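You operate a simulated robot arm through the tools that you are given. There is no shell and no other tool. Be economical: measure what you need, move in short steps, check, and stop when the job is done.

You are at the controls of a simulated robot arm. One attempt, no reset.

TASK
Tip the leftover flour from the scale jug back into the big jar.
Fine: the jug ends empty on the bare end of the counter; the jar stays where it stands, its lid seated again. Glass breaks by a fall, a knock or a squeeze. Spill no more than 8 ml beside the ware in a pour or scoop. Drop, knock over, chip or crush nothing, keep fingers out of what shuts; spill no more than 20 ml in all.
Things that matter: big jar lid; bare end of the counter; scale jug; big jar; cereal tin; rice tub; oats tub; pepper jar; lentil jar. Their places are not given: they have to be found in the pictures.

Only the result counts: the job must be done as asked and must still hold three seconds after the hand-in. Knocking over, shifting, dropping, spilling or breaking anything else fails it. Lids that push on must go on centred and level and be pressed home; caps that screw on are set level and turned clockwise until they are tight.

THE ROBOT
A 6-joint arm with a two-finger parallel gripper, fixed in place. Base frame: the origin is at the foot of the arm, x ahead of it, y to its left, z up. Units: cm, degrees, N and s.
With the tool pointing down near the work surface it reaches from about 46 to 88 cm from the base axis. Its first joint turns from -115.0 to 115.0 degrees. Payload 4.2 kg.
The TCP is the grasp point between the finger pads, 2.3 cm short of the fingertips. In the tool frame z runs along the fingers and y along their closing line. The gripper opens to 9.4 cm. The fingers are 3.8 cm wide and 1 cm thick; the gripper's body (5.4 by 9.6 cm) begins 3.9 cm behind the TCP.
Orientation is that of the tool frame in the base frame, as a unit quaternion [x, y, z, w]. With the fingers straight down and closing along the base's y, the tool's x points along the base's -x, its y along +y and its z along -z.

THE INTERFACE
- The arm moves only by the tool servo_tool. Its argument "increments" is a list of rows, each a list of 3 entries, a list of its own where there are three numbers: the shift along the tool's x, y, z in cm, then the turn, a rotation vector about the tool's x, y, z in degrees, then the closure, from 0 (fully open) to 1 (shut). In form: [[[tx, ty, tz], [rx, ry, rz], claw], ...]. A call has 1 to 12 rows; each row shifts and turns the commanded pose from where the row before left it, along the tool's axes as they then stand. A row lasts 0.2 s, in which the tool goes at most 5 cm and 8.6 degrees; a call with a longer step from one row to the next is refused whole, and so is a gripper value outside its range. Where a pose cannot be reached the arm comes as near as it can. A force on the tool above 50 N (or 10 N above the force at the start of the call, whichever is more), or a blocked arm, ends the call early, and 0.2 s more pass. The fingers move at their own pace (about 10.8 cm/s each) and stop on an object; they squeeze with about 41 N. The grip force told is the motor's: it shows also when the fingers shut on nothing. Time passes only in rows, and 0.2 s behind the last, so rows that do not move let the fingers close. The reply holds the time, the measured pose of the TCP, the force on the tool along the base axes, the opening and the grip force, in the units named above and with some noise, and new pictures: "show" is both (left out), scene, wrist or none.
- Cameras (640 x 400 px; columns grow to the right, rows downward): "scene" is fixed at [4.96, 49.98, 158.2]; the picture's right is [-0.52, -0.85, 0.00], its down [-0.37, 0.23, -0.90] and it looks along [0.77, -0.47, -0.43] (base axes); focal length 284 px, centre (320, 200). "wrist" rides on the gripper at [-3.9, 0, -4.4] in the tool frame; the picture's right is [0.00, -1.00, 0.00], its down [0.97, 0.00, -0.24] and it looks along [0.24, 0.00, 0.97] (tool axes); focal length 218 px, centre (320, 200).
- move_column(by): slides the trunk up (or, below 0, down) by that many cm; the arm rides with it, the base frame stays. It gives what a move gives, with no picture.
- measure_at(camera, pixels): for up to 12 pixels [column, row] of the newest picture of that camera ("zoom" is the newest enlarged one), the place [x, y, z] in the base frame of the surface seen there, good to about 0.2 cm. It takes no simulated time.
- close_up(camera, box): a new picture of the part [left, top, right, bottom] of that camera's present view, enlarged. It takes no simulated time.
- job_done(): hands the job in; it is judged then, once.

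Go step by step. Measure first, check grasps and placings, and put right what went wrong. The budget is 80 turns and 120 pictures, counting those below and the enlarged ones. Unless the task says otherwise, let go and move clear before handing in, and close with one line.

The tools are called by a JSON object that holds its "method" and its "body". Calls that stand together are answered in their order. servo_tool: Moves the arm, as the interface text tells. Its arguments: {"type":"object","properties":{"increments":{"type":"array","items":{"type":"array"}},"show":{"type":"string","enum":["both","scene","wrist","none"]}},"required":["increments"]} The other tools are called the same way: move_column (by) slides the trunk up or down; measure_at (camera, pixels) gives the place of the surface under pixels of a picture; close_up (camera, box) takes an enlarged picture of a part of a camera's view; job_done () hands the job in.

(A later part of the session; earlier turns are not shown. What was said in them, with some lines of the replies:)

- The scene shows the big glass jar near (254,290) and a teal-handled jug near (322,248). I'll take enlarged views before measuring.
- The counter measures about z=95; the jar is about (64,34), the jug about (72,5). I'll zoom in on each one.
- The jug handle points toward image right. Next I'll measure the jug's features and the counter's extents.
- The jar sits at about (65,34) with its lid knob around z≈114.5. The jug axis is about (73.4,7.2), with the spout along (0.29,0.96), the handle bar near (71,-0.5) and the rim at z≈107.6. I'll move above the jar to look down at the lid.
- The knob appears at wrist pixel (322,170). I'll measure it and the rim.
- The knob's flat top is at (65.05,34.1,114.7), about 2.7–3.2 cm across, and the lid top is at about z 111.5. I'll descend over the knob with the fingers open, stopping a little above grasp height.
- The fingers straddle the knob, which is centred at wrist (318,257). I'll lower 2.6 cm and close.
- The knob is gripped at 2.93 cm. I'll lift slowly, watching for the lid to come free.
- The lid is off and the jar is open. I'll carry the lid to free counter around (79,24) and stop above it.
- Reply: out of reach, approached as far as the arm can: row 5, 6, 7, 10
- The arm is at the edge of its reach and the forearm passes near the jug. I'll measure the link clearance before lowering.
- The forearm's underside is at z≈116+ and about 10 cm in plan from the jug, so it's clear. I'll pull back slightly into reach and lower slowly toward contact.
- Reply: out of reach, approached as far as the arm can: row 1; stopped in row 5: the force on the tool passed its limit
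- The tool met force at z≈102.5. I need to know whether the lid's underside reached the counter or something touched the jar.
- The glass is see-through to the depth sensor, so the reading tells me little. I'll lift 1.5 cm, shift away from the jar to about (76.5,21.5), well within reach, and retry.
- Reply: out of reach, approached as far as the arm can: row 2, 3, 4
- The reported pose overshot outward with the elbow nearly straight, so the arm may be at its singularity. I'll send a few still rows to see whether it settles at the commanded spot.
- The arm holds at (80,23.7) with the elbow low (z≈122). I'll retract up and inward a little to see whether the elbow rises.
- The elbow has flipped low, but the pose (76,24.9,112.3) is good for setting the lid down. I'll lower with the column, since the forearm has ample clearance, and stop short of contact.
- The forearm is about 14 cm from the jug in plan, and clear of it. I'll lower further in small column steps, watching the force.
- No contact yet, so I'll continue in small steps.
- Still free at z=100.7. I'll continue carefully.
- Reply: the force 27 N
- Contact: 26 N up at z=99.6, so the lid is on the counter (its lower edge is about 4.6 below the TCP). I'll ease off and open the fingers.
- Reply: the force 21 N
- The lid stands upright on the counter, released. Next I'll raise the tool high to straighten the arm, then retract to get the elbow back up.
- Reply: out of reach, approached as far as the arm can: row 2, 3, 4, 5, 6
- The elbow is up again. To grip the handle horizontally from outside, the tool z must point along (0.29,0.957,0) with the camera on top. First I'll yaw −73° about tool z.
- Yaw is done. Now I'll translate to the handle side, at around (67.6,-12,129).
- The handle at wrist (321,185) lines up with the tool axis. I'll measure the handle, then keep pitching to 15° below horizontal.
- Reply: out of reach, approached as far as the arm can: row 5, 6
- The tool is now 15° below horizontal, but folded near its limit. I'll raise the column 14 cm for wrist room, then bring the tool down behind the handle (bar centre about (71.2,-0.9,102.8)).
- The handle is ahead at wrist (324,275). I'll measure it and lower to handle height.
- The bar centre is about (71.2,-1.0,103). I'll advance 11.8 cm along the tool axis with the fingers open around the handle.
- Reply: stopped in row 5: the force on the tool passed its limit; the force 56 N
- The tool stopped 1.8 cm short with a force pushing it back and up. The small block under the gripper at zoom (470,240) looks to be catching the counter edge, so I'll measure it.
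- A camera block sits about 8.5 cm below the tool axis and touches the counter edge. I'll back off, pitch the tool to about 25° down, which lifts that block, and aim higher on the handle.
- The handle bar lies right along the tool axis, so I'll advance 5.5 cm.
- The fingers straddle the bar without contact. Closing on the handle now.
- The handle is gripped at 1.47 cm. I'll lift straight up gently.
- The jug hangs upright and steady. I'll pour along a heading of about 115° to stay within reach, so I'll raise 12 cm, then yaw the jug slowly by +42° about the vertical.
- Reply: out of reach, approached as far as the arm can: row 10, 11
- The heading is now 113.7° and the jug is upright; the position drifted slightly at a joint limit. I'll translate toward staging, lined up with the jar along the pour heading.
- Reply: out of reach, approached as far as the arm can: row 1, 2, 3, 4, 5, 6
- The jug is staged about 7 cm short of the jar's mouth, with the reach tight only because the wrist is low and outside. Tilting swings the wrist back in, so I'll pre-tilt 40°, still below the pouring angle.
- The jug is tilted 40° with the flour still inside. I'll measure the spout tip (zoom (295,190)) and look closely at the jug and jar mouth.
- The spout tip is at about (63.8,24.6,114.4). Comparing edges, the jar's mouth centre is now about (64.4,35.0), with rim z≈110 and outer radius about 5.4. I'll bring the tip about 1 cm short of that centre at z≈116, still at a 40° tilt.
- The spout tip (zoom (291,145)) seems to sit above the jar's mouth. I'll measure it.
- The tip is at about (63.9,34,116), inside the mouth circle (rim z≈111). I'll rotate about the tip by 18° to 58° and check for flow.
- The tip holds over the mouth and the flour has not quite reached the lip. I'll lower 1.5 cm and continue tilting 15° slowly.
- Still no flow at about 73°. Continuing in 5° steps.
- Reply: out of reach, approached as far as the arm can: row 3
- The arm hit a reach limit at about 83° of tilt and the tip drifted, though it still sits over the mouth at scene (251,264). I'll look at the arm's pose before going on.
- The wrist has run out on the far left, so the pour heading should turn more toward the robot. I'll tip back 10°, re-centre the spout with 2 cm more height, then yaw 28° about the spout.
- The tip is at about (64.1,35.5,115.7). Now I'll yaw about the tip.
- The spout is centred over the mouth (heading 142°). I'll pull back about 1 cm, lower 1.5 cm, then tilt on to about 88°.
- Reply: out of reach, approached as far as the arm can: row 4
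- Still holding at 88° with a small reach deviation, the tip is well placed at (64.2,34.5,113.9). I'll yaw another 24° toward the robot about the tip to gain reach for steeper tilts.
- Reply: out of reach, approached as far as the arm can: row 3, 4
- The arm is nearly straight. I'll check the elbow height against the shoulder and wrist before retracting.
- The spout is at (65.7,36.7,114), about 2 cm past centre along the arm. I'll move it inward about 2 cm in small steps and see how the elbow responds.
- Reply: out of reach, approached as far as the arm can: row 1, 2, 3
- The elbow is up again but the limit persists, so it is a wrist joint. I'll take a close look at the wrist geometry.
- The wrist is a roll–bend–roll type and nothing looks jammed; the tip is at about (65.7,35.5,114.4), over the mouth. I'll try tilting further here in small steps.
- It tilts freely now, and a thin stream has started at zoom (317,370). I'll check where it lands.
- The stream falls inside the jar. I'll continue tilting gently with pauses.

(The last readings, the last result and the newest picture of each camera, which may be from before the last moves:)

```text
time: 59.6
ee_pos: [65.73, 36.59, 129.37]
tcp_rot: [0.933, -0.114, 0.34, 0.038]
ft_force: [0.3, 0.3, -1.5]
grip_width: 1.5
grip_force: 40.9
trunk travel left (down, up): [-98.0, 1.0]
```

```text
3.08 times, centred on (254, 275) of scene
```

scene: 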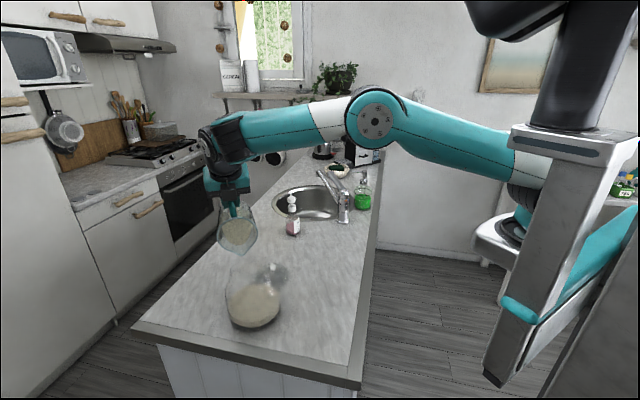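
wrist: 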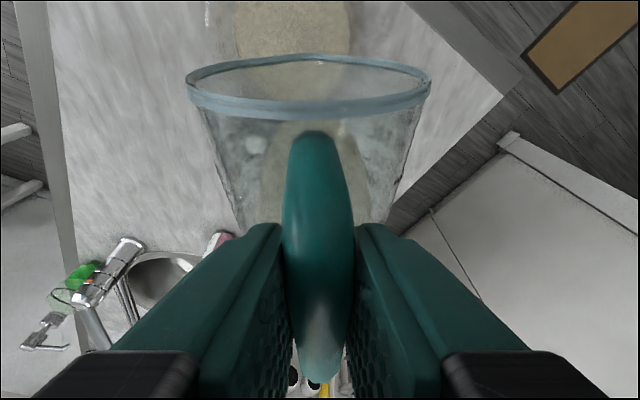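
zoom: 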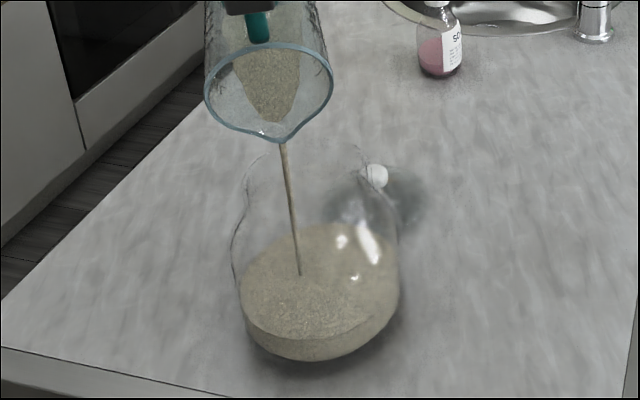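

It pours cleanly at about 104°. Continuing.

{"method": "servo_tool", "body": {"increments": [[[-0.82, 0, -0.65], [0, 4, 0], 0.95], [[0, 0, 0], [0, 0, 0], 0.95], [[0, 0, 0], [0, 0, 0], 0.95], [[-0.82, 0, -0.65], [0, 4, 0], 0.95], [[0, 0, 0], [0, 0, 0], 0.95], [[0, 0, 0], [0, 0, 0], 0.95], [[-0.82, 0, -0.65], [0, 4, 0], 0.95], [[0, 0, 0], [0, 0, 0], 0.95], [[0, 0, 0], [0, 0, 0], 0.95], [[0, 0, 0], [0, 0, 0], 0.95]], "show": "none"}}

{"method": "close_up", "body": {"camera": "scene", "box": [204, 200, 304, 330]}}

```text
time: 61.8
ee_pos: [62.77, 37.46, 129.11]
tcp_rot: [0.892, -0.11, 0.435, 0.05]
ft_force: [-0.1, 1.0, -0.6]
grip_width: 1.49
grip_force: 40.9
trunk travel left (down, up): [-98.0, 1.0]
```

```text
3.08 times, centred on (254, 265) of scene
```

zoom: 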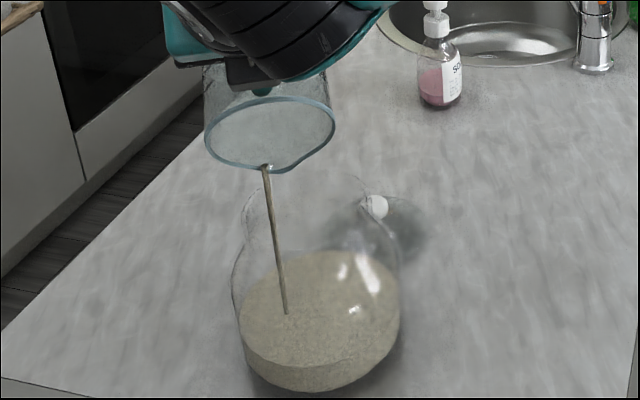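

Nearly empty at about 117°. The stream has drifted left of centre, so I'll nudge the jug 1 cm in tool +y and tilt a bit more to drain it.

{"method": "servo_tool", "body": {"increments": [[[0, 0.5, 0], [0, 0, 0], 0.95], [[0, 0.5, 0], [0, 0, 0], 0.95], [[-0.82, 0, -0.65], [0, 4, 0], 0.95], [[0, 0, 0], [0, 0, 0], 0.95], [[-0.82, 0, -0.65], [0, 4, 0], 0.95], [[0, 0, 0], [0, 0, 0], 0.95], [[0, 0, 0], [0, 0, 0], 0.95], [[0, 0, 0], [0, 0, 0], 0.95]], "show": "wrist"}}

{"method": "close_up", "body": {"camera": "scene", "box": [204, 200, 304, 330]}}

```text
time: 63.6
ee_pos: [60.55, 37.02, 128.54]
tcp_rot: [0.859, -0.107, 0.496, 0.059]
ft_force: [0.2, 0.0, -1.1]
grip_width: 1.49
grip_force: 41.4
trunk travel left (down, up): [-98.0, 1.0]
```

wrist: 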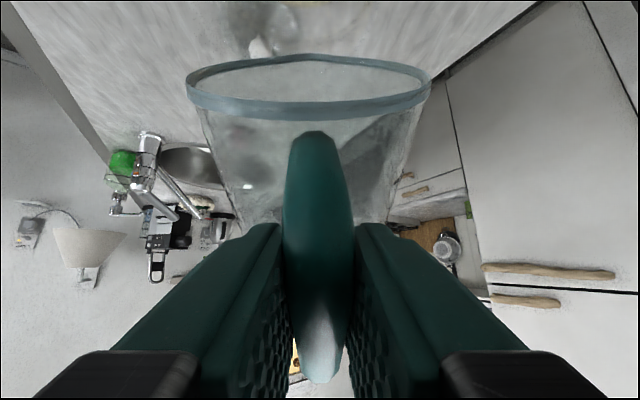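

```text
3.08 times, centred on (254, 265) of scene
```

zoom: 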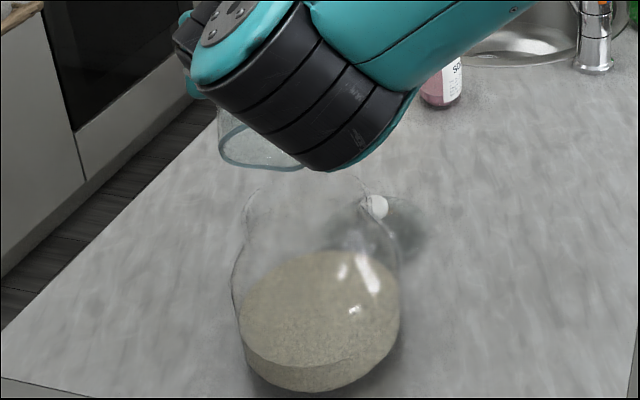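

The jug looks empty and the stream has ended, with no spill on the counter. I'll raise 8 cm and rotate the jug back up in place, well clear of the rim.

{"method": "servo_tool", "body": {"increments": [[[2.3, 0, -1.33], [0, 0, 0], 0.95], [[2.3, 0, -1.33], [0, 0, 0], 0.95], [[2.3, 0, -1.33], [0, 0, 0], 0.95], [[0, 0, 0], [0, -7, 0], 0.95], [[0, 0, 0], [0, -7, 0], 0.95], [[0, 0, 0], [0, -7, 0], 0.95], [[0, 0, 0], [0, -7, 0], 0.95], [[0, 0, 0], [0, -7, 0], 0.95], [[0, 0, 0], [0, -7, 0], 0.95], [[0, 0, 0], [0, -7, 0], 0.95], [[0, 0, 0], [0, 0, 0], 0.95]]}}

```text
time: 66.0
ee_pos: [60.72, 36.9, 136.51]
tcp_rot: [0.988, -0.121, 0.095, 0.008]
ft_force: [0.1, -1.0, -1.9]
grip_width: 1.47
grip_force: 40.8
trunk travel left (down, up): [-98.0, 1.0]
```

scene: 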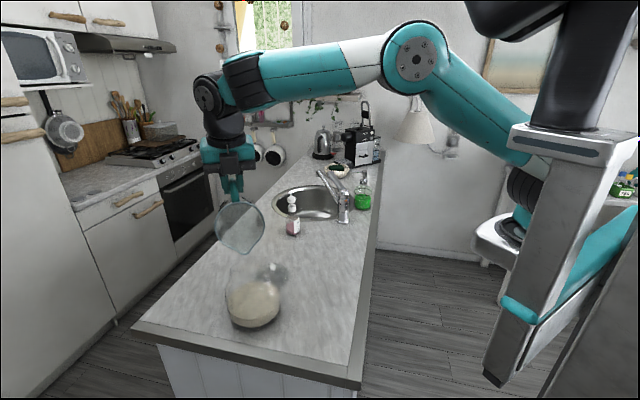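
wrist: 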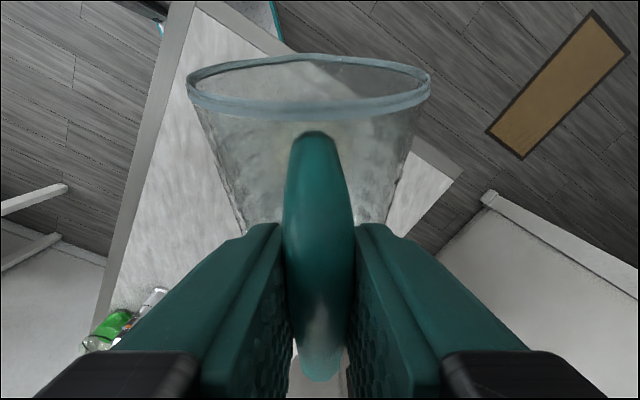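

The jug is visibly empty. I'll yaw it back to a heading of about 100° while high.

{"method": "servo_tool", "body": {"increments": [[[0, 0, 0], [-1.4, 0, 7.2], 0.95], [[0, 0, 0], [-1.4, 0, 7.2], 0.95], [[0, 0, 0], [-1.4, 0, 7.2], 0.95], [[0, 0, 0], [-1.4, 0, 7.2], 0.95], [[0, 0, 0], [-1.4, 0, 7.2], 0.95], [[0, 0, 0], [-1.4, 0, 7.2], 0.95], [[0, 0, 0], [-1.4, 0, 7.2], 0.95], [[0, 0, 0], [-1.4, 0, 7.2], 0.95], [[0, 0, 0], [-1.4, 0, 7.2], 0.95], [[0, 0, 0], [0, 0, 0], 0.95]], "show": "scene"}}

```text
time: 68.2
ee_pos: [55.85, 36.68, 134.79]
tcp_rot: [0.763, -0.64, 0.072, 0.059]
ft_force: [0.4, 0.2, -1.3]
grip_width: 1.49
grip_force: 41.0
out of reach, approached as far as the arm can: row 4, 5, 6, 7, 8
trunk travel left (down, up): [-98.0, 1.0]
```

scene: 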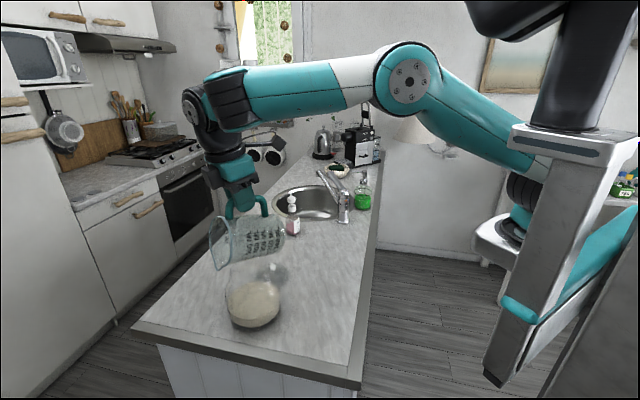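

The heading is 100° with p≈100. I'll un-tilt by 37° and carry the jug back toward the bare end, high above everything.

{"method": "servo_tool", "body": {"increments": [[[0, 0, 0], [0, -7.5, 0], 0.95], [[0, 0, 0], [0, -7.5, 0], 0.95], [[0, 0, 0], [0, -7.5, 0], 0.95], [[0, 0, 0], [0, -7.5, 0], 0.95], [[0, 0, 0], [0, -7.5, 0], 0.95], [[3.45, 1.08, -1.75], [0, 0, 0], 0.95], [[3.45, 1.08, -1.75], [0, 0, 0], 0.95], [[3.45, 1.08, -1.75], [0, 0, 0], 0.95], [[3.45, 1.08, -1.75], [0, 0, 0], 0.95], [[3.45, 1.08, -1.75], [0, 0, 0], 0.95], [[3.45, 1.08, -1.75], [0, 0, 0], 0.95], [[0, 0, 0], [0, 0, 0], 0.95]], "show": "scene"}}

```text
time: 70.8
ee_pos: [53.49, 12.9, 135.06]
tcp_rot: [0.746, -0.624, -0.177, -0.15]
ft_force: [-0.5, -0.4, -1.5]
grip_width: 1.47
grip_force: 41.0
trunk travel left (down, up): [-98.0, 1.0]
```

scene: 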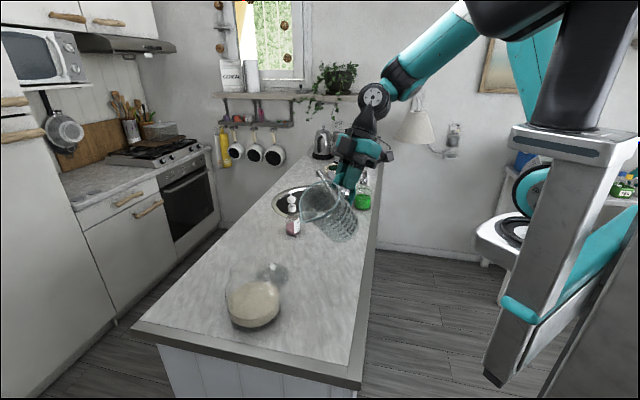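

The jug hangs over the bare end at p=63°. I'll finish un-tilting to upright (−37.4°) and lower about 13 cm.

{"method": "servo_tool", "body": {"increments": [[[0, 0, 0], [0, -7.48, 0], 0.95], [[0, 0, 0], [0, -7.48, 0], 0.95], [[0, 0, 0], [0, -7.48, 0], 0.95], [[0, 0, 0], [0, -7.48, 0], 0.95], [[0, 0, 0], [0, -7.48, 0], 0.95], [[2.93, 0, 1.41], [0, 0, 0], 0.95], [[2.93, 0, 1.41], [0, 0, 0], 0.95], [[2.93, 0, 1.41], [0, 0, 0], 0.95], [[2.93, 0, 1.41], [0, 0, 0], 0.95], [[0, 0, 0], [0, 0, 0], 0.95]]}}

```text
time: 73.0
ee_pos: [53.6, 12.86, 121.87]
tcp_rot: [0.65, -0.544, -0.406, -0.343]
ft_force: [0.4, 0.0, -0.5]
grip_width: 1.47
grip_force: 41.4
trunk travel left (down, up): [-98.0, 1.0]
```

scene: 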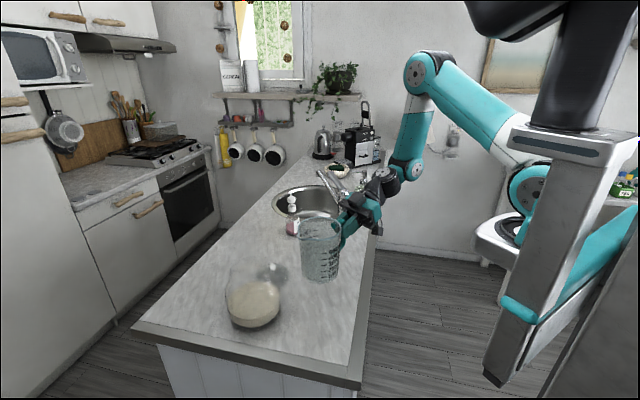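
wrist: 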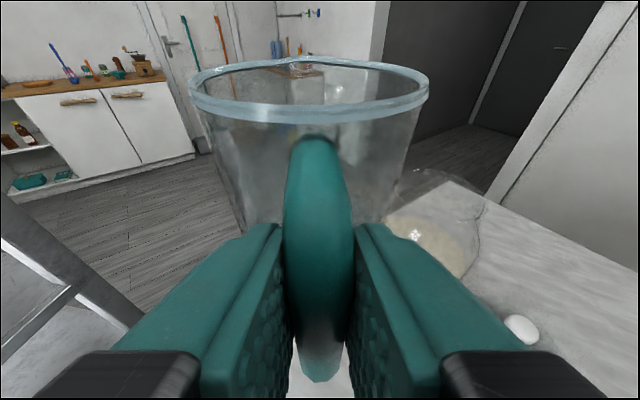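

The jug is upright above the bare end. I'll check its level in a close view.

{"method": "close_up", "body": {"camera": "scene", "box": [284, 200, 394, 290]}}

{"method": "measure_at", "body": {"camera": "zoom", "pixels": [[90, 135], [150, 95], [170, 178], [300, 130], [100, 320], [170, 355], [250, 345], [290, 300]]}}

```text
4.44 times, centred on (339, 245) of scene
```

zoom: 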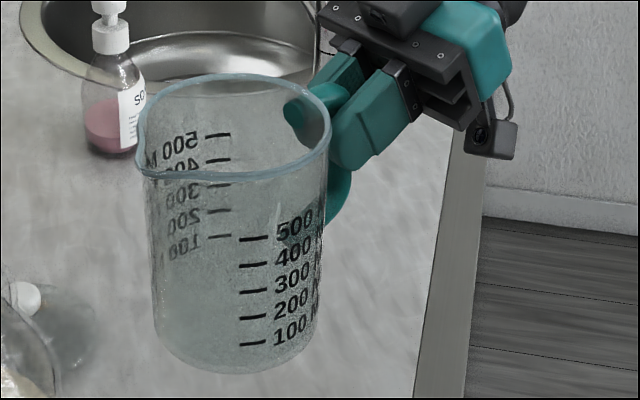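

```text
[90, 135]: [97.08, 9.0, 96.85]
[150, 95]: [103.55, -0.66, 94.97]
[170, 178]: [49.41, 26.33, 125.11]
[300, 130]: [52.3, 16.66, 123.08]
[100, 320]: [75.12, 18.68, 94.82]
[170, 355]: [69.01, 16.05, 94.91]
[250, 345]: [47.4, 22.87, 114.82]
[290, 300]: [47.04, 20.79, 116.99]
```

The jug is empty and level to within the reading error. I'll lower 15 cm, stopping just above the counter.

{"method": "servo_tool", "body": {"increments": [[[2.7, 0, 1.31], [0, 0, 0], 0.95], [[2.7, 0, 1.31], [0, 0, 0], 0.95], [[2.7, 0, 1.31], [0, 0, 0], 0.95], [[2.7, 0, 1.31], [0, 0, 0], 0.95], [[2.7, 0, 1.31], [0, 0, 0], 0.95], [[0.9, 0, 0.44], [0, 0, 0], 0.95], [[0, 0, 0], [0, 0, 0], 0.95]], "show": "none"}}

{"method": "close_up", "body": {"camera": "scene", "box": [274, 250, 394, 350]}}

```text
time: 74.6
ee_pos: [53.71, 12.93, 105.85]
tcp_rot: [0.649, -0.544, -0.406, -0.343]
ft_force: [0.8, 0.4, -0.9]
grip_width: 1.5
grip_force: 41.3
trunk travel left (down, up): [-98.0, 1.0]
```

```text
4.00 times, centred on (334, 300) of scene
```

zoom: 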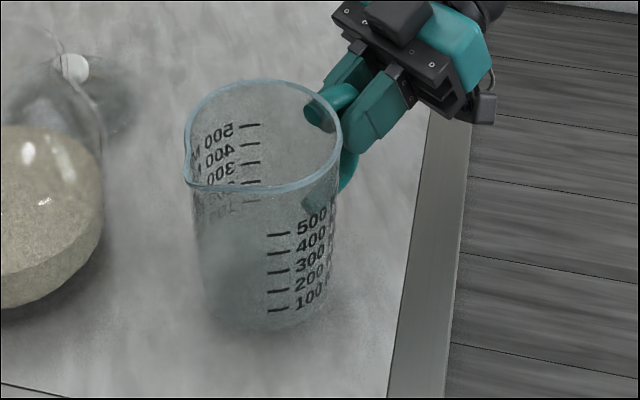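

About 1.7 cm remains. I'll lower in 0.3 cm steps until contact.

{"method": "servo_tool", "body": {"increments": [[[0.36, 0, 0.17], [0, 0, 0], 0.95], [[0.36, 0, 0.17], [0, 0, 0], 0.95], [[0.27, 0, 0.13], [0, 0, 0], 0.95], [[0.18, 0, 0.09], [0, 0, 0], 0.95], [[0, 0, 0], [0, 0, 0], 0.95]], "show": "none"}}

{"method": "servo_tool", "body": {"increments": [[[0.18, 0, 0.09], [0, 0, 0], 0.95], [[0, 0, 0], [0, 0, 0], 0.95]], "show": "none"}}

{"method": "servo_tool", "body": {"increments": [[[0.18, 0, 0.09], [0, 0, 0], 0.95], [[0, 0, 0], [0, 0, 0], 0.95]], "show": "none"}}

```text
time: 75.8
ee_pos: [53.55, 13.0, 104.58]
tcp_rot: [0.65, -0.543, -0.407, -0.342]
ft_force: [-0.9, -0.4, -0.4]
grip_width: 1.49
grip_force: 40.9
trunk travel left (down, up): [-98.0, 1.0]
```

```text
time: 76.4
ee_pos: [53.6, 12.92, 104.29]
tcp_rot: [0.65, -0.543, -0.407, -0.342]
ft_force: [-0.1, -0.4, 0.3]
grip_width: 1.46
grip_force: 40.9
trunk travel left (down, up): [-98.0, 1.0]
```

```text
time: 77.0
ee_pos: [53.65, 12.84, 104.18]
tcp_rot: [0.648, -0.543, -0.407, -0.345]
ft_force: [1.4, -4.1, 14.2]
grip_width: 1.48
grip_force: 40.8
trunk travel left (down, up): [-98.0, 1.0]
```

Contact at 14 N, so the jug is on the counter. I'll open the fingers and check.

{"method": "servo_tool", "body": {"increments": [[[0, 0, 0], [0, 0, 0], 0.8], [[0, 0, 0], [0, 0, 0], 0.7], [[0, 0, 0], [0, 0, 0], 0.55], [[0, 0, 0], [0, 0, 0], 0.4], [[0, 0, 0], [0, 0, 0], 0.4]], "show": "wrist"}}

{"method": "close_up", "body": {"camera": "scene", "box": [274, 250, 394, 350]}}

```text
time: 78.2
ee_pos: [53.71, 13.05, 104.13]
tcp_rot: [0.65, -0.544, -0.406, -0.342]
ft_force: [-0.1, 0.0, 0.6]
grip_width: 5.65
grip_force: 0.1
trunk travel left (down, up): [-98.0, 1.0]
```

wrist: 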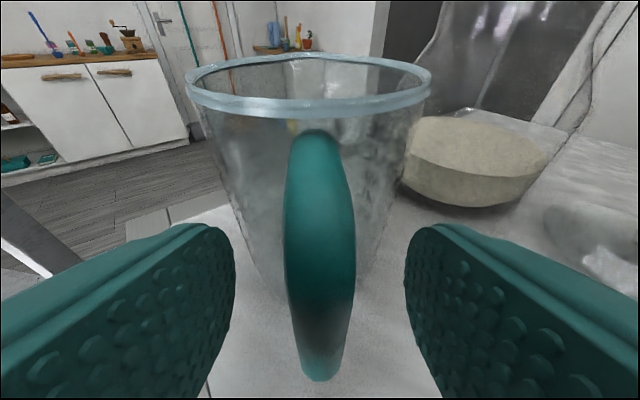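

```text
4.00 times, centred on (334, 300) of scene
```

zoom: 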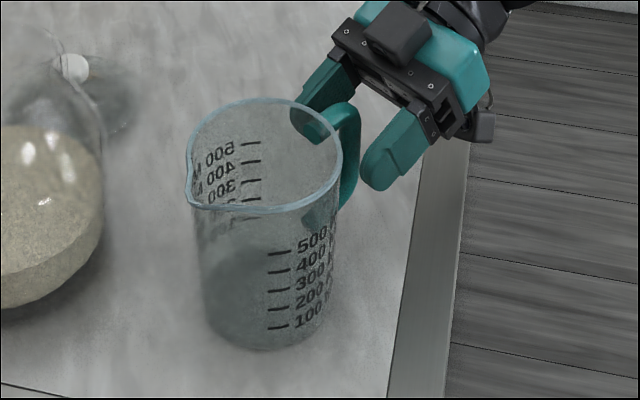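

The jug stands alone on the counter. I'll back off along the tool axis, rise, and pitch the tool back down.

{"method": "servo_tool", "body": {"increments": [[[0, 0, -2], [0, 0, 0], 0.4], [[0, 0, -3], [0, 0, 0], 0.4], [[0, 0, -3.5], [0, 0, 0], 0.4], [[-4, 0, -2], [0, 0, 0], 0.4], [[-4, 0, -2], [0, 0, 0], 0.4], [[-4, 0, -2], [0, 0, 0], 0.4], [[-4, 0, -1], [0, 0, 0], 0.4], [[0, 0, 0], [0, 8, 0], 0.4], [[0, 0, 0], [0, 8, 0], 0.4], [[0, 0, 0], [0, 8, 0], 0.4], [[0, 0, 0], [0, 8, 0], 0.4], [[0, 0, 0], [0, 0, 0], 0.4]]}}

```text
time: 80.8
ee_pos: [54.8, 5.9, 125.3]
tcp_rot: [0.737, -0.617, -0.211, -0.179]
ft_force: [-0.2, -0.5, -0.7]
grip_width: 5.62
grip_force: 0.0
trunk travel left (down, up): [-98.0, 1.0]
```

scene: 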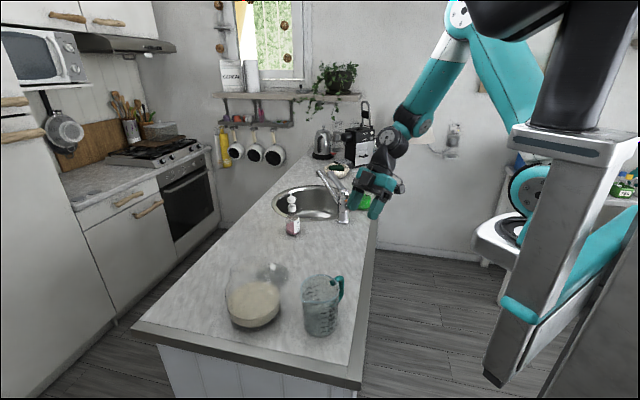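
wrist: 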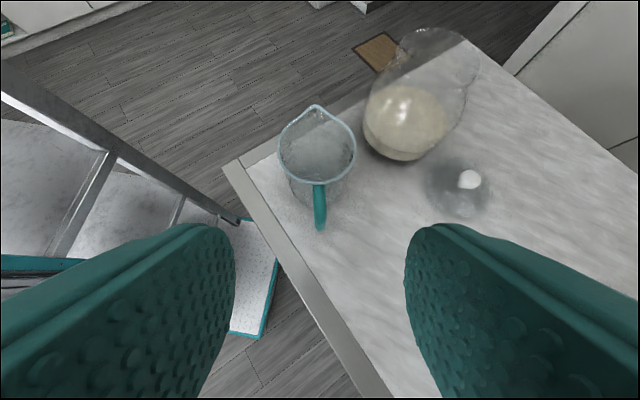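

The jug stands clear. I'll point the tool straight down, then move above the lid and look.

{"method": "servo_tool", "body": {"increments": [[[0, 0, 0], [0, 8, 0], 0.3], [[0, 0, 0], [0, 8, 0], 0.3], [[0, 0, 0], [0, 8, 0], 0.3], [[0, 0, 0], [0, 8, 0], 0.3], [[-3, -3, -1], [0, 0, 0], 0.3], [[-3, -3, -1], [0, 0, 0], 0.3], [[-3, -3, -1], [0, 0, 0], 0.3], [[-3, -3, -1], [0, 0, 0], 0.3], [[-3, -3, 0], [0, 0, 0], 0.3], [[-2, -2, 0], [0, 0, 0], 0.3], [[0, 0, 0], [0, 0, 0], 0.3]]}}

```text
time: 83.2
ee_pos: [68.57, 25.5, 129.43]
tcp_rot: [0.767, -0.642, -0.001, -0.002]
ft_force: [0.6, -0.3, -0.5]
grip_width: 6.59
grip_force: 0.0
trunk travel left (down, up): [-98.0, 1.0]
```

scene: 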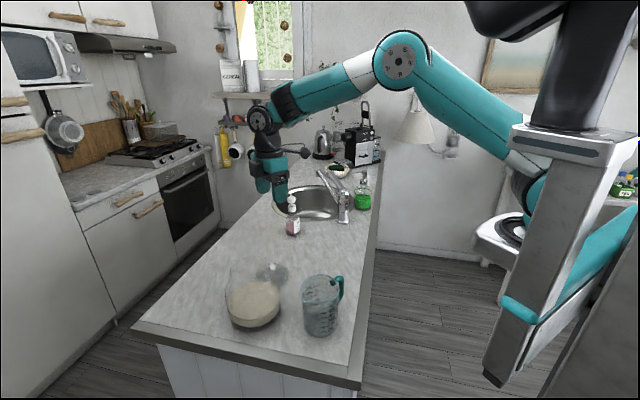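
wrist: 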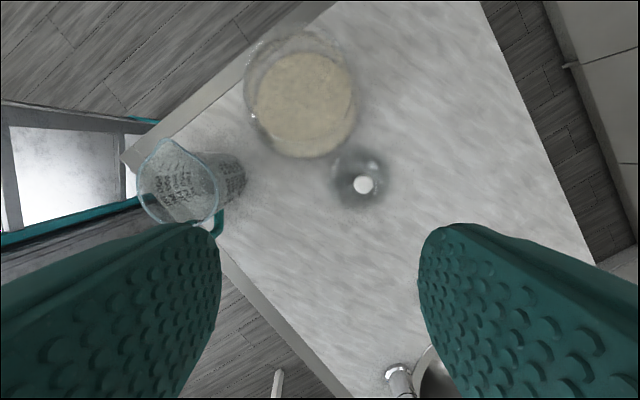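

The lid knob is at wrist (364,184) and the jar around (302,92). I'll measure both.

{"method": "close_up", "body": {"camera": "wrist", "box": [230, 10, 400, 220]}}

{"method": "measure_at", "body": {"camera": "wrist", "pixels": [[364, 184], [358, 184], [370, 184], [364, 178], [364, 190], [302, 105], [262, 105], [345, 105], [302, 58], [302, 145], [250, 115], [300, 157]]}}

```text
1.90 times, centred on (315, 115) of wrist
```

zoom: 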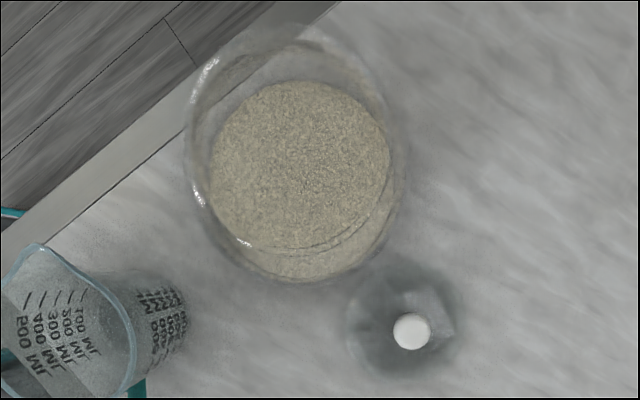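

```text
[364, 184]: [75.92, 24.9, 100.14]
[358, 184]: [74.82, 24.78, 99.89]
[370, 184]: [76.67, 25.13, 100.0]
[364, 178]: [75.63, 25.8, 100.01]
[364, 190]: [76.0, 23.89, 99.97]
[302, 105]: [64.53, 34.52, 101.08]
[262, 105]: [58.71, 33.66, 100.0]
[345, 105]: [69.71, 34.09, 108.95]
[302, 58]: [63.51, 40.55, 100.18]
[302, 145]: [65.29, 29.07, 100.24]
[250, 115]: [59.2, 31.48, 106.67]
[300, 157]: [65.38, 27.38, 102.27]
```

The knob top is at (75.8,24.9,100.0) and the jar's flour disc centres on about (64.4,34.8). For precise seating I'll look straight down on the jar's rim first.

{"method": "servo_tool", "body": {"increments": [[[-3.2, 0.85, 0], [0, 0, 0], 0.3], [[-3.2, 0.85, 0], [0, 0, 0], 0.3], [[-3.2, 0.85, 0], [0, 0, 0], 0.3], [[0, 0, 0], [0, 0, 0], 0.3]], "show": "none"}}

{"method": "close_up", "body": {"camera": "wrist", "box": [240, 80, 400, 240]}}

```text
time: 84.2
ee_pos: [64.23, 34.64, 129.56]
tcp_rot: [0.766, -0.643, -0.001, -0.001]
ft_force: [0.7, -0.4, 0.3]
grip_width: 6.59
grip_force: 0.0
trunk travel left (down, up): [-98.0, 1.0]
```

```text
2.50 times, centred on (320, 160) of wrist
```

zoom: 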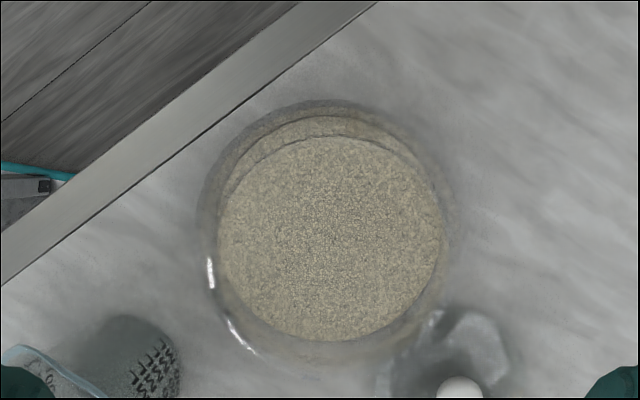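

I'll measure the flour disc's edges and rim glints in this overhead view to fix the jar's axis.

{"method": "measure_at", "body": {"camera": "zoom", "pixels": [[329, 238], [225, 238], [433, 238], [329, 145], [329, 330], [211, 270], [240, 335], [320, 120], [300, 108], [447, 238], [205, 200], [329, 345]]}}

```text
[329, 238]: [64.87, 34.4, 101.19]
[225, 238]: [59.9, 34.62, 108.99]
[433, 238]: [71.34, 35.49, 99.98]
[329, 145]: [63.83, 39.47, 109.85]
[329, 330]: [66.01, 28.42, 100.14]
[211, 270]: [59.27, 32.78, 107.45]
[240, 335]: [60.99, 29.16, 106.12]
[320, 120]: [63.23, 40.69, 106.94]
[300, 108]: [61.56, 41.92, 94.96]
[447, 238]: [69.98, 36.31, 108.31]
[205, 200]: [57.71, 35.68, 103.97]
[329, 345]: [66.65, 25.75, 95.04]
```

The jar's neck points fit an axis at (64.8,34.6). Now I'll move over the lid knob at (75.8,24.9), using the column to descend so the arm keeps its reach.

{"method": "servo_tool", "body": {"increments": [[[2.9, -2.43, 0], [0, 0, 0], 0.3], [[2.9, -2.43, 0], [0, 0, 0], 0.3], [[2.9, -2.43, 0], [0, 0, 0], 0.3], [[2.9, -2.43, 0], [0, 0, 0], 0.3], [[0, 0, 0], [0, 0, 0], 0.35]], "show": "none"}}

{"method": "move_column", "body": {"by": -17}}

{"method": "close_up", "body": {"camera": "scene", "box": [204, 140, 524, 340]}}

{"method": "close_up", "body": {"camera": "wrist", "box": [0, 0, 640, 400]}}

```text
time: 85.4
ee_pos: [75.93, 24.87, 129.26]
tcp_rot: [0.766, -0.642, 0.0, -0.001]
ft_force: [-0.2, 0.0, -0.1]
grip_width: 6.13
grip_force: 0.1
trunk travel left (down, up): [-98.0, 1.0]
```

```text
time: 87.3
ee_pos: [75.92, 24.88, 112.33]
tcp_rot: [0.766, -0.643, 0.0, -0.003]
ft_force: [-0.4, -1.3, 0.5]
grip_width: 6.12
grip_force: 0.0
trunk travel left (down, up): [-81.0, 18.0]
```

```text
2.00 times, centred on (364, 240) of scene
```

zoom: 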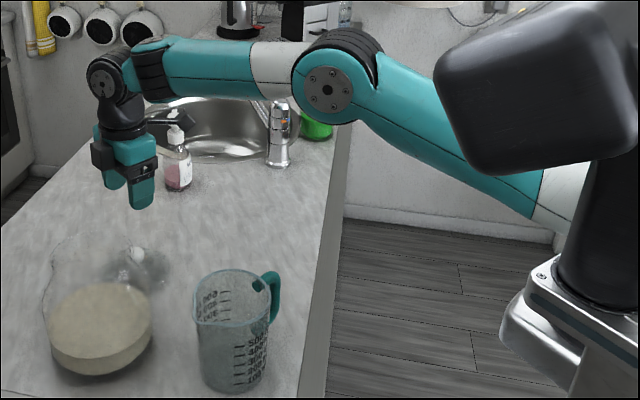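

```text
1.00 times, centred on (320, 200) of wrist
```

zoom: 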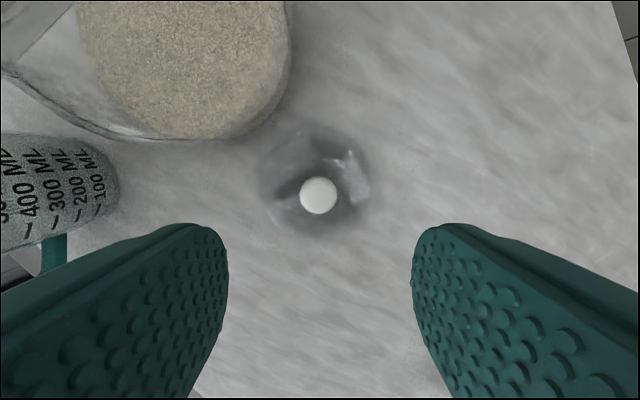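

The knob is centred under the gripper at (318,195), and the arm has an elbow-up bend. I'll descend by the arm and check the elbow's height over the jug.

{"method": "measure_at", "body": {"camera": "scene", "pixels": [[368, 192], [385, 200], [340, 187], [300, 188], [420, 215], [460, 240]]}}

{"method": "servo_tool", "body": {"increments": [[[0, 0, 2], [0, 0, 0], 0.35], [[0, 0, 2], [0, 0, 0], 0.35], [[0, 0, 2], [0, 0, 0], 0.4], [[0, 0, 2], [0, 0, 0], 0.4], [[0, 0, 0], [0, 0, 0], 0.45]]}}

```text
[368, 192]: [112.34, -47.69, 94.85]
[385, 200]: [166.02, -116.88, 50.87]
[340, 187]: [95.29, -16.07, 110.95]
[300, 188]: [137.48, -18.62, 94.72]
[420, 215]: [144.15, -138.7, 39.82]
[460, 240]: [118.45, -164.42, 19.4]
```

```text
time: 88.5
ee_pos: [75.91, 24.98, 104.41]
tcp_rot: [0.766, -0.643, 0.0, -0.002]
ft_force: [-0.7, 0.1, 0.1]
grip_width: 5.17
grip_force: 0.0
trunk travel left (down, up): [-81.0, 18.0]
```

scene: 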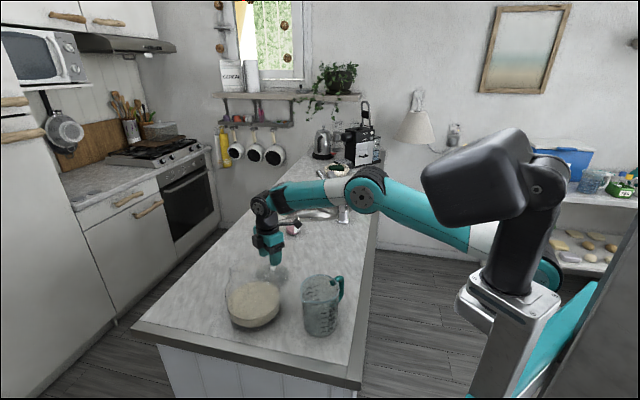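
wrist: 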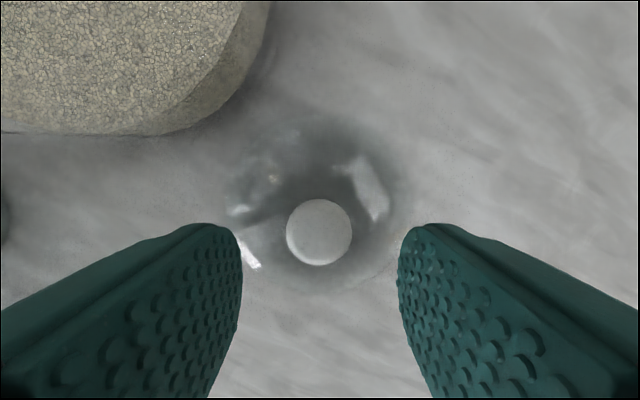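

No reach issues. I'll check the forearm's height, then descend the last 4.5 cm and grip the knob.

{"method": "measure_at", "body": {"camera": "scene", "pixels": [[362, 205], [330, 203], [300, 204], [400, 210], [440, 225]]}}

{"method": "servo_tool", "body": {"increments": [[[0, 0, 1.5], [0, 0, 0], 0.45], [[0, 0, 1.5], [0, 0, 0], 0.45], [[0, 0, 1.5], [0, 0, 0], 0.45], [[0, 0, 0], [0, 0, 0], 0.45], [[0, 0, 0], [0, 0, 0], 0.6], [[0, 0, 0], [0, 0, 0], 0.7], [[0, 0, 0], [0, 0, 0], 0.75], [[0, 0, 0], [0, 0, 0], 0.75]], "show": "wrist"}}

```text
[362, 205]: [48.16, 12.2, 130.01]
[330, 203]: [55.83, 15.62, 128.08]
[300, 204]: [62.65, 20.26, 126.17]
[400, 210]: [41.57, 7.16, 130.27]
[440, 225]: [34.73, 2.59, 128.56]
```

```text
time: 90.3
ee_pos: [75.87, 24.99, 100.0]
tcp_rot: [0.766, -0.643, -0.001, -0.002]
ft_force: [0.0, -0.5, 0.6]
grip_width: 2.93
grip_force: 41.0
trunk travel left (down, up): [-81.0, 18.0]
```

wrist: 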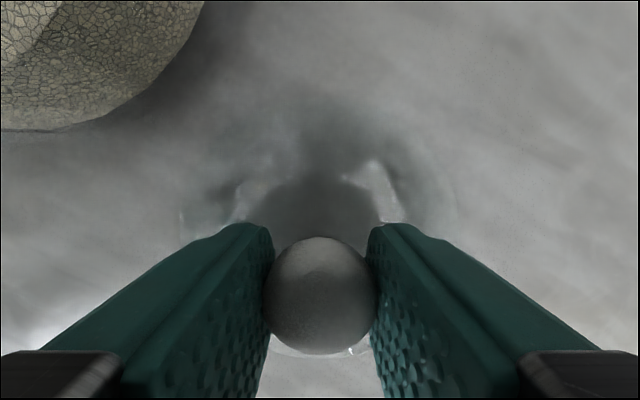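

The knob is gripped, centred at (320,295). I'll lift with the column, then by the arm.

{"method": "move_column", "body": {"by": 17}}

{"method": "servo_tool", "body": {"increments": [[[0, 0, -2], [0, 0, 0], 0.75], [[0, 0, -2], [0, 0, 0], 0.75], [[-1.9, 1.55, 0], [0, 0, 0], 0.75], [[-1.9, 1.55, 0], [0, 0, 0], 0.75], [[-1.9, 1.55, 0], [0, 0, 0], 0.75], [[-1.9, 1.55, 0], [0, 0, 0], 0.75], [[-1.9, 1.55, 0], [0, 0, 0], 0.75], [[-1.9, 1.55, 0], [0, 0, 0], 0.75], [[0, 0, 0], [0, 0, 0], 0.75]]}}

```text
time: 92.3
ee_pos: [75.91, 25.0, 116.94]
tcp_rot: [0.766, -0.643, -0.001, -0.001]
ft_force: [-0.2, -0.8, -1.0]
grip_width: 2.9
grip_force: 41.0
trunk travel left (down, up): [-98.0, 1.0]
```

```text
time: 94.3
ee_pos: [64.93, 34.54, 121.08]
tcp_rot: [0.766, -0.643, -0.001, -0.003]
ft_force: [0.2, -0.5, -0.5]
grip_width: 2.85
grip_force: 41.0
trunk travel left (down, up): [-98.0, 1.0]
```

scene: 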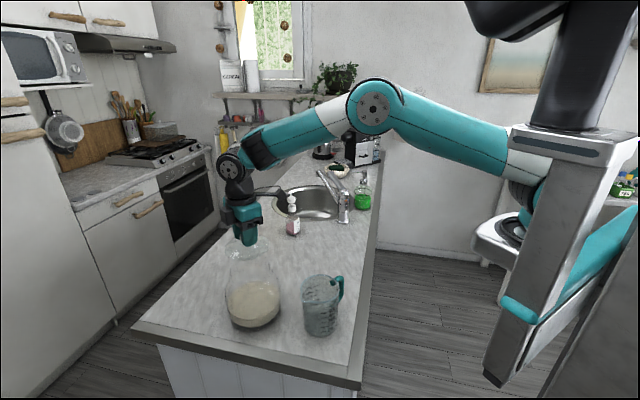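
wrist: 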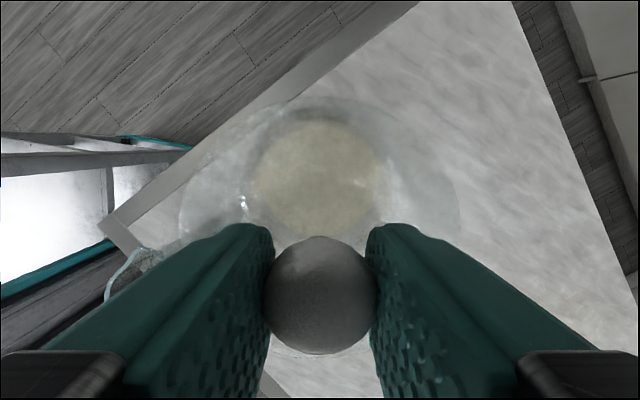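

The lid is over the jar with the flour disc centred in view. I'll trim by 0.1 cm and lower to just above the seat.

{"method": "servo_tool", "body": {"increments": [[[-0.08, 0.12, 1.5], [0, 0, 0], 0.75], [[0, 0, 1.5], [0, 0, 0], 0.75], [[0, 0, 1.3], [0, 0, 0], 0.75], [[0, 0, 0], [0, 0, 0], 0.75]], "show": "none"}}

{"method": "close_up", "body": {"camera": "scene", "box": [219, 225, 289, 275]}}

```text
time: 95.3
ee_pos: [64.6, 34.62, 116.62]
tcp_rot: [0.767, -0.642, -0.001, -0.002]
ft_force: [0.0, 0.8, 0.1]
grip_width: 2.85
grip_force: 41.2
trunk travel left (down, up): [-98.0, 1.0]
```

```text
8.00 times, centred on (254, 250) of scene
```

zoom: 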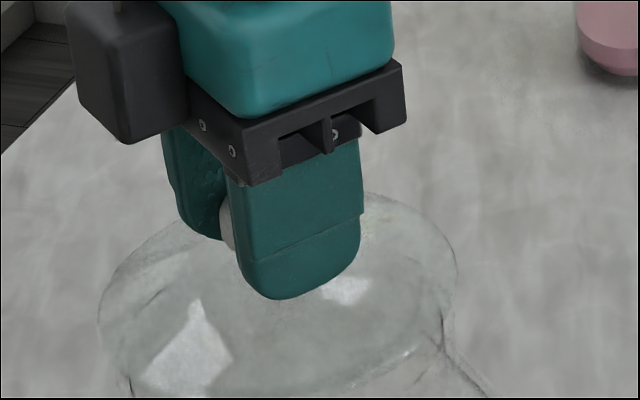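

The lid edge and jar neck line up to within about 0.15 cm. I'll lower slowly until contact.

{"method": "servo_tool", "body": {"increments": [[[0.05, -0.05, 0.5], [0, 0, 0], 0.75], [[0, 0, 0.5], [0, 0, 0], 0.75], [[0, 0, 0.3], [0, 0, 0], 0.75], [[0, 0, 0.2], [0, 0, 0], 0.75], [[0, 0, 0], [0, 0, 0], 0.75]], "show": "none"}}

{"method": "servo_tool", "body": {"increments": [[[0, 0, 0.2], [0, 0, 0], 0.75], [[0, 0, 0], [0, 0, 0], 0.75]], "show": "none"}}

{"method": "close_up", "body": {"camera": "scene", "box": [219, 225, 289, 275]}}

```text
time: 96.5
ee_pos: [64.75, 34.56, 115.11]
tcp_rot: [0.766, -0.643, 0.0, -0.003]
ft_force: [-0.4, -0.1, -0.6]
grip_width: 2.87
grip_force: 41.3
trunk travel left (down, up): [-98.0, 1.0]
```

```text
time: 97.1
ee_pos: [64.82, 34.44, 114.97]
tcp_rot: [0.766, -0.643, -0.001, -0.001]
ft_force: [-0.4, 0.8, -0.7]
grip_width: 2.87
grip_force: 40.7
trunk travel left (down, up): [-98.0, 1.0]
```

```text
8.00 times, centred on (254, 250) of scene
```

zoom: 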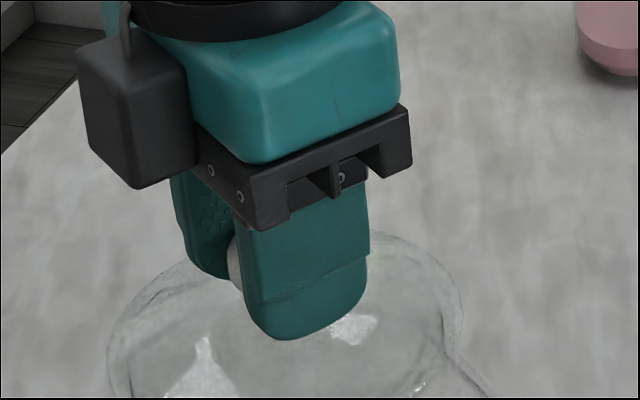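

Still free at z≈115. I'll continue in 0.2 cm steps.

{"method": "servo_tool", "body": {"increments": [[[0, 0, 0.2], [0, 0, 0], 0.75], [[0, 0, 0], [0, 0, 0], 0.75]], "show": "none"}}

{"method": "servo_tool", "body": {"increments": [[[0, 0, 0.2], [0, 0, 0], 0.75], [[0, 0, 0], [0, 0, 0], 0.75]], "show": "none"}}

```text
time: 97.7
ee_pos: [64.74, 34.6, 114.81]
tcp_rot: [0.766, -0.643, 0.0, -0.002]
ft_force: [-0.5, 0.4, -0.1]
grip_width: 2.87
grip_force: 41.2
trunk travel left (down, up): [-98.0, 1.0]
```

```text
time: 98.3
ee_pos: [64.77, 34.51, 114.78]
tcp_rot: [0.766, -0.643, -0.001, -0.004]
ft_force: [-2.6, -1.6, 15.8]
grip_width: 2.87
grip_force: 40.9
trunk travel left (down, up): [-98.0, 1.0]
```

Contact is at 114.8, matching the seated height. I'll press lightly to push it home.

{"method": "servo_tool", "body": {"increments": [[[0, 0, 0.15], [0, 0, 0], 0.75], [[0, 0, 0], [0, 0, 0], 0.75]], "show": "none"}}

{"method": "close_up", "body": {"camera": "scene", "box": [214, 230, 294, 290]}}

```text
time: 98.9
ee_pos: [64.84, 34.65, 114.6]
tcp_rot: [0.767, -0.642, 0.0, -0.004]
ft_force: [3.1, -1.6, 23.5]
grip_width: 2.89
grip_force: 41.5
trunk travel left (down, up): [-98.0, 1.0]
```

```text
6.67 times, centred on (254, 260) of scene
5 turns are left
```

zoom: 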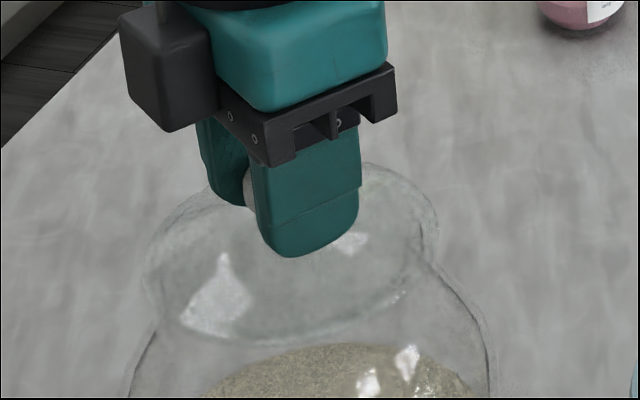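

Seated and pressing at 23 N. I'll press slightly more, relieve, open and rise clear.

{"method": "servo_tool", "body": {"increments": [[[0, 0, 0.12], [0, 0, 0], 0.75], [[0, 0, 0], [0, 0, 0], 0.75], [[0, 0, -0.35], [0, 0, 0], 0.75], [[0, 0, 0], [0, 0, 0], 0.6], [[0, 0, 0], [0, 0, 0], 0.45], [[0, 0, 0], [0, 0, 0], 0.35], [[0, 0, 0], [0, 0, 0], 0.35], [[0, 0, -1.5], [0, 0, 0], 0.35], [[0, 0, -3], [0, 0, 0], 0.35], [[0, 0, -4], [0, 0, 0], 0.35], [[0, 0, -4], [0, 0, 0], 0.35], [[0, 0, 0], [0, 0, 0], 0.35]]}}

{"method": "close_up", "body": {"camera": "scene", "box": [214, 225, 354, 345]}}

{"method": "measure_at", "body": {"camera": "wrist", "pixels": [[320, 195], [320, 185], [320, 180], [320, 205], [330, 190], [310, 190]]}}

```text
time: 101.5
ee_pos: [64.78, 34.34, 127.32]
tcp_rot: [0.766, -0.643, -0.001, -0.002]
ft_force: [0.0, -0.6, -0.5]
grip_width: 6.09
grip_force: 0.1
trunk travel left (down, up): [-98.0, 1.0]
```

scene: 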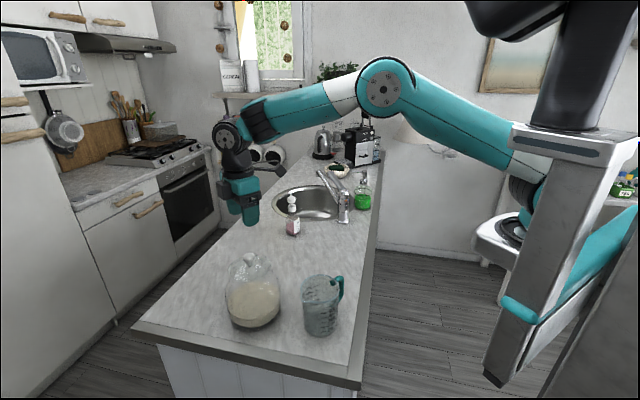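
wrist: 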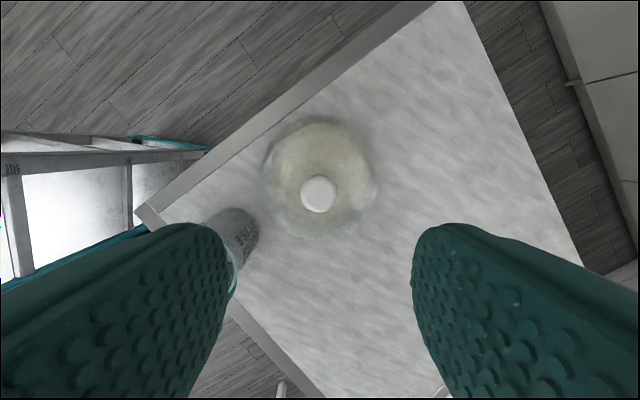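

```text
refused: no pictures are left
```

```text
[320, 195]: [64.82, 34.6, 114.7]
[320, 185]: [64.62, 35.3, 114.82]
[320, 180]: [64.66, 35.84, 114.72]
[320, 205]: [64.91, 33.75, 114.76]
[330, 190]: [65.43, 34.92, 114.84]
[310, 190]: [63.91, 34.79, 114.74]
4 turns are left
```

The knob top reads z≈114.75, level and centred at (64.8,34.7), the same height as at the start. The jug stands empty on the bare end and the arm is clear, so I'm handing in.

{"method": "job_done", "body": {}}

```text
The job is handed in.
```

The flour is back in the big jar with its lid seated, and the empty jug stands on the bare end of the counter. No spill was visible in the pictures. The jar appears to have shifted about half a centimetre when the lid was being set down.
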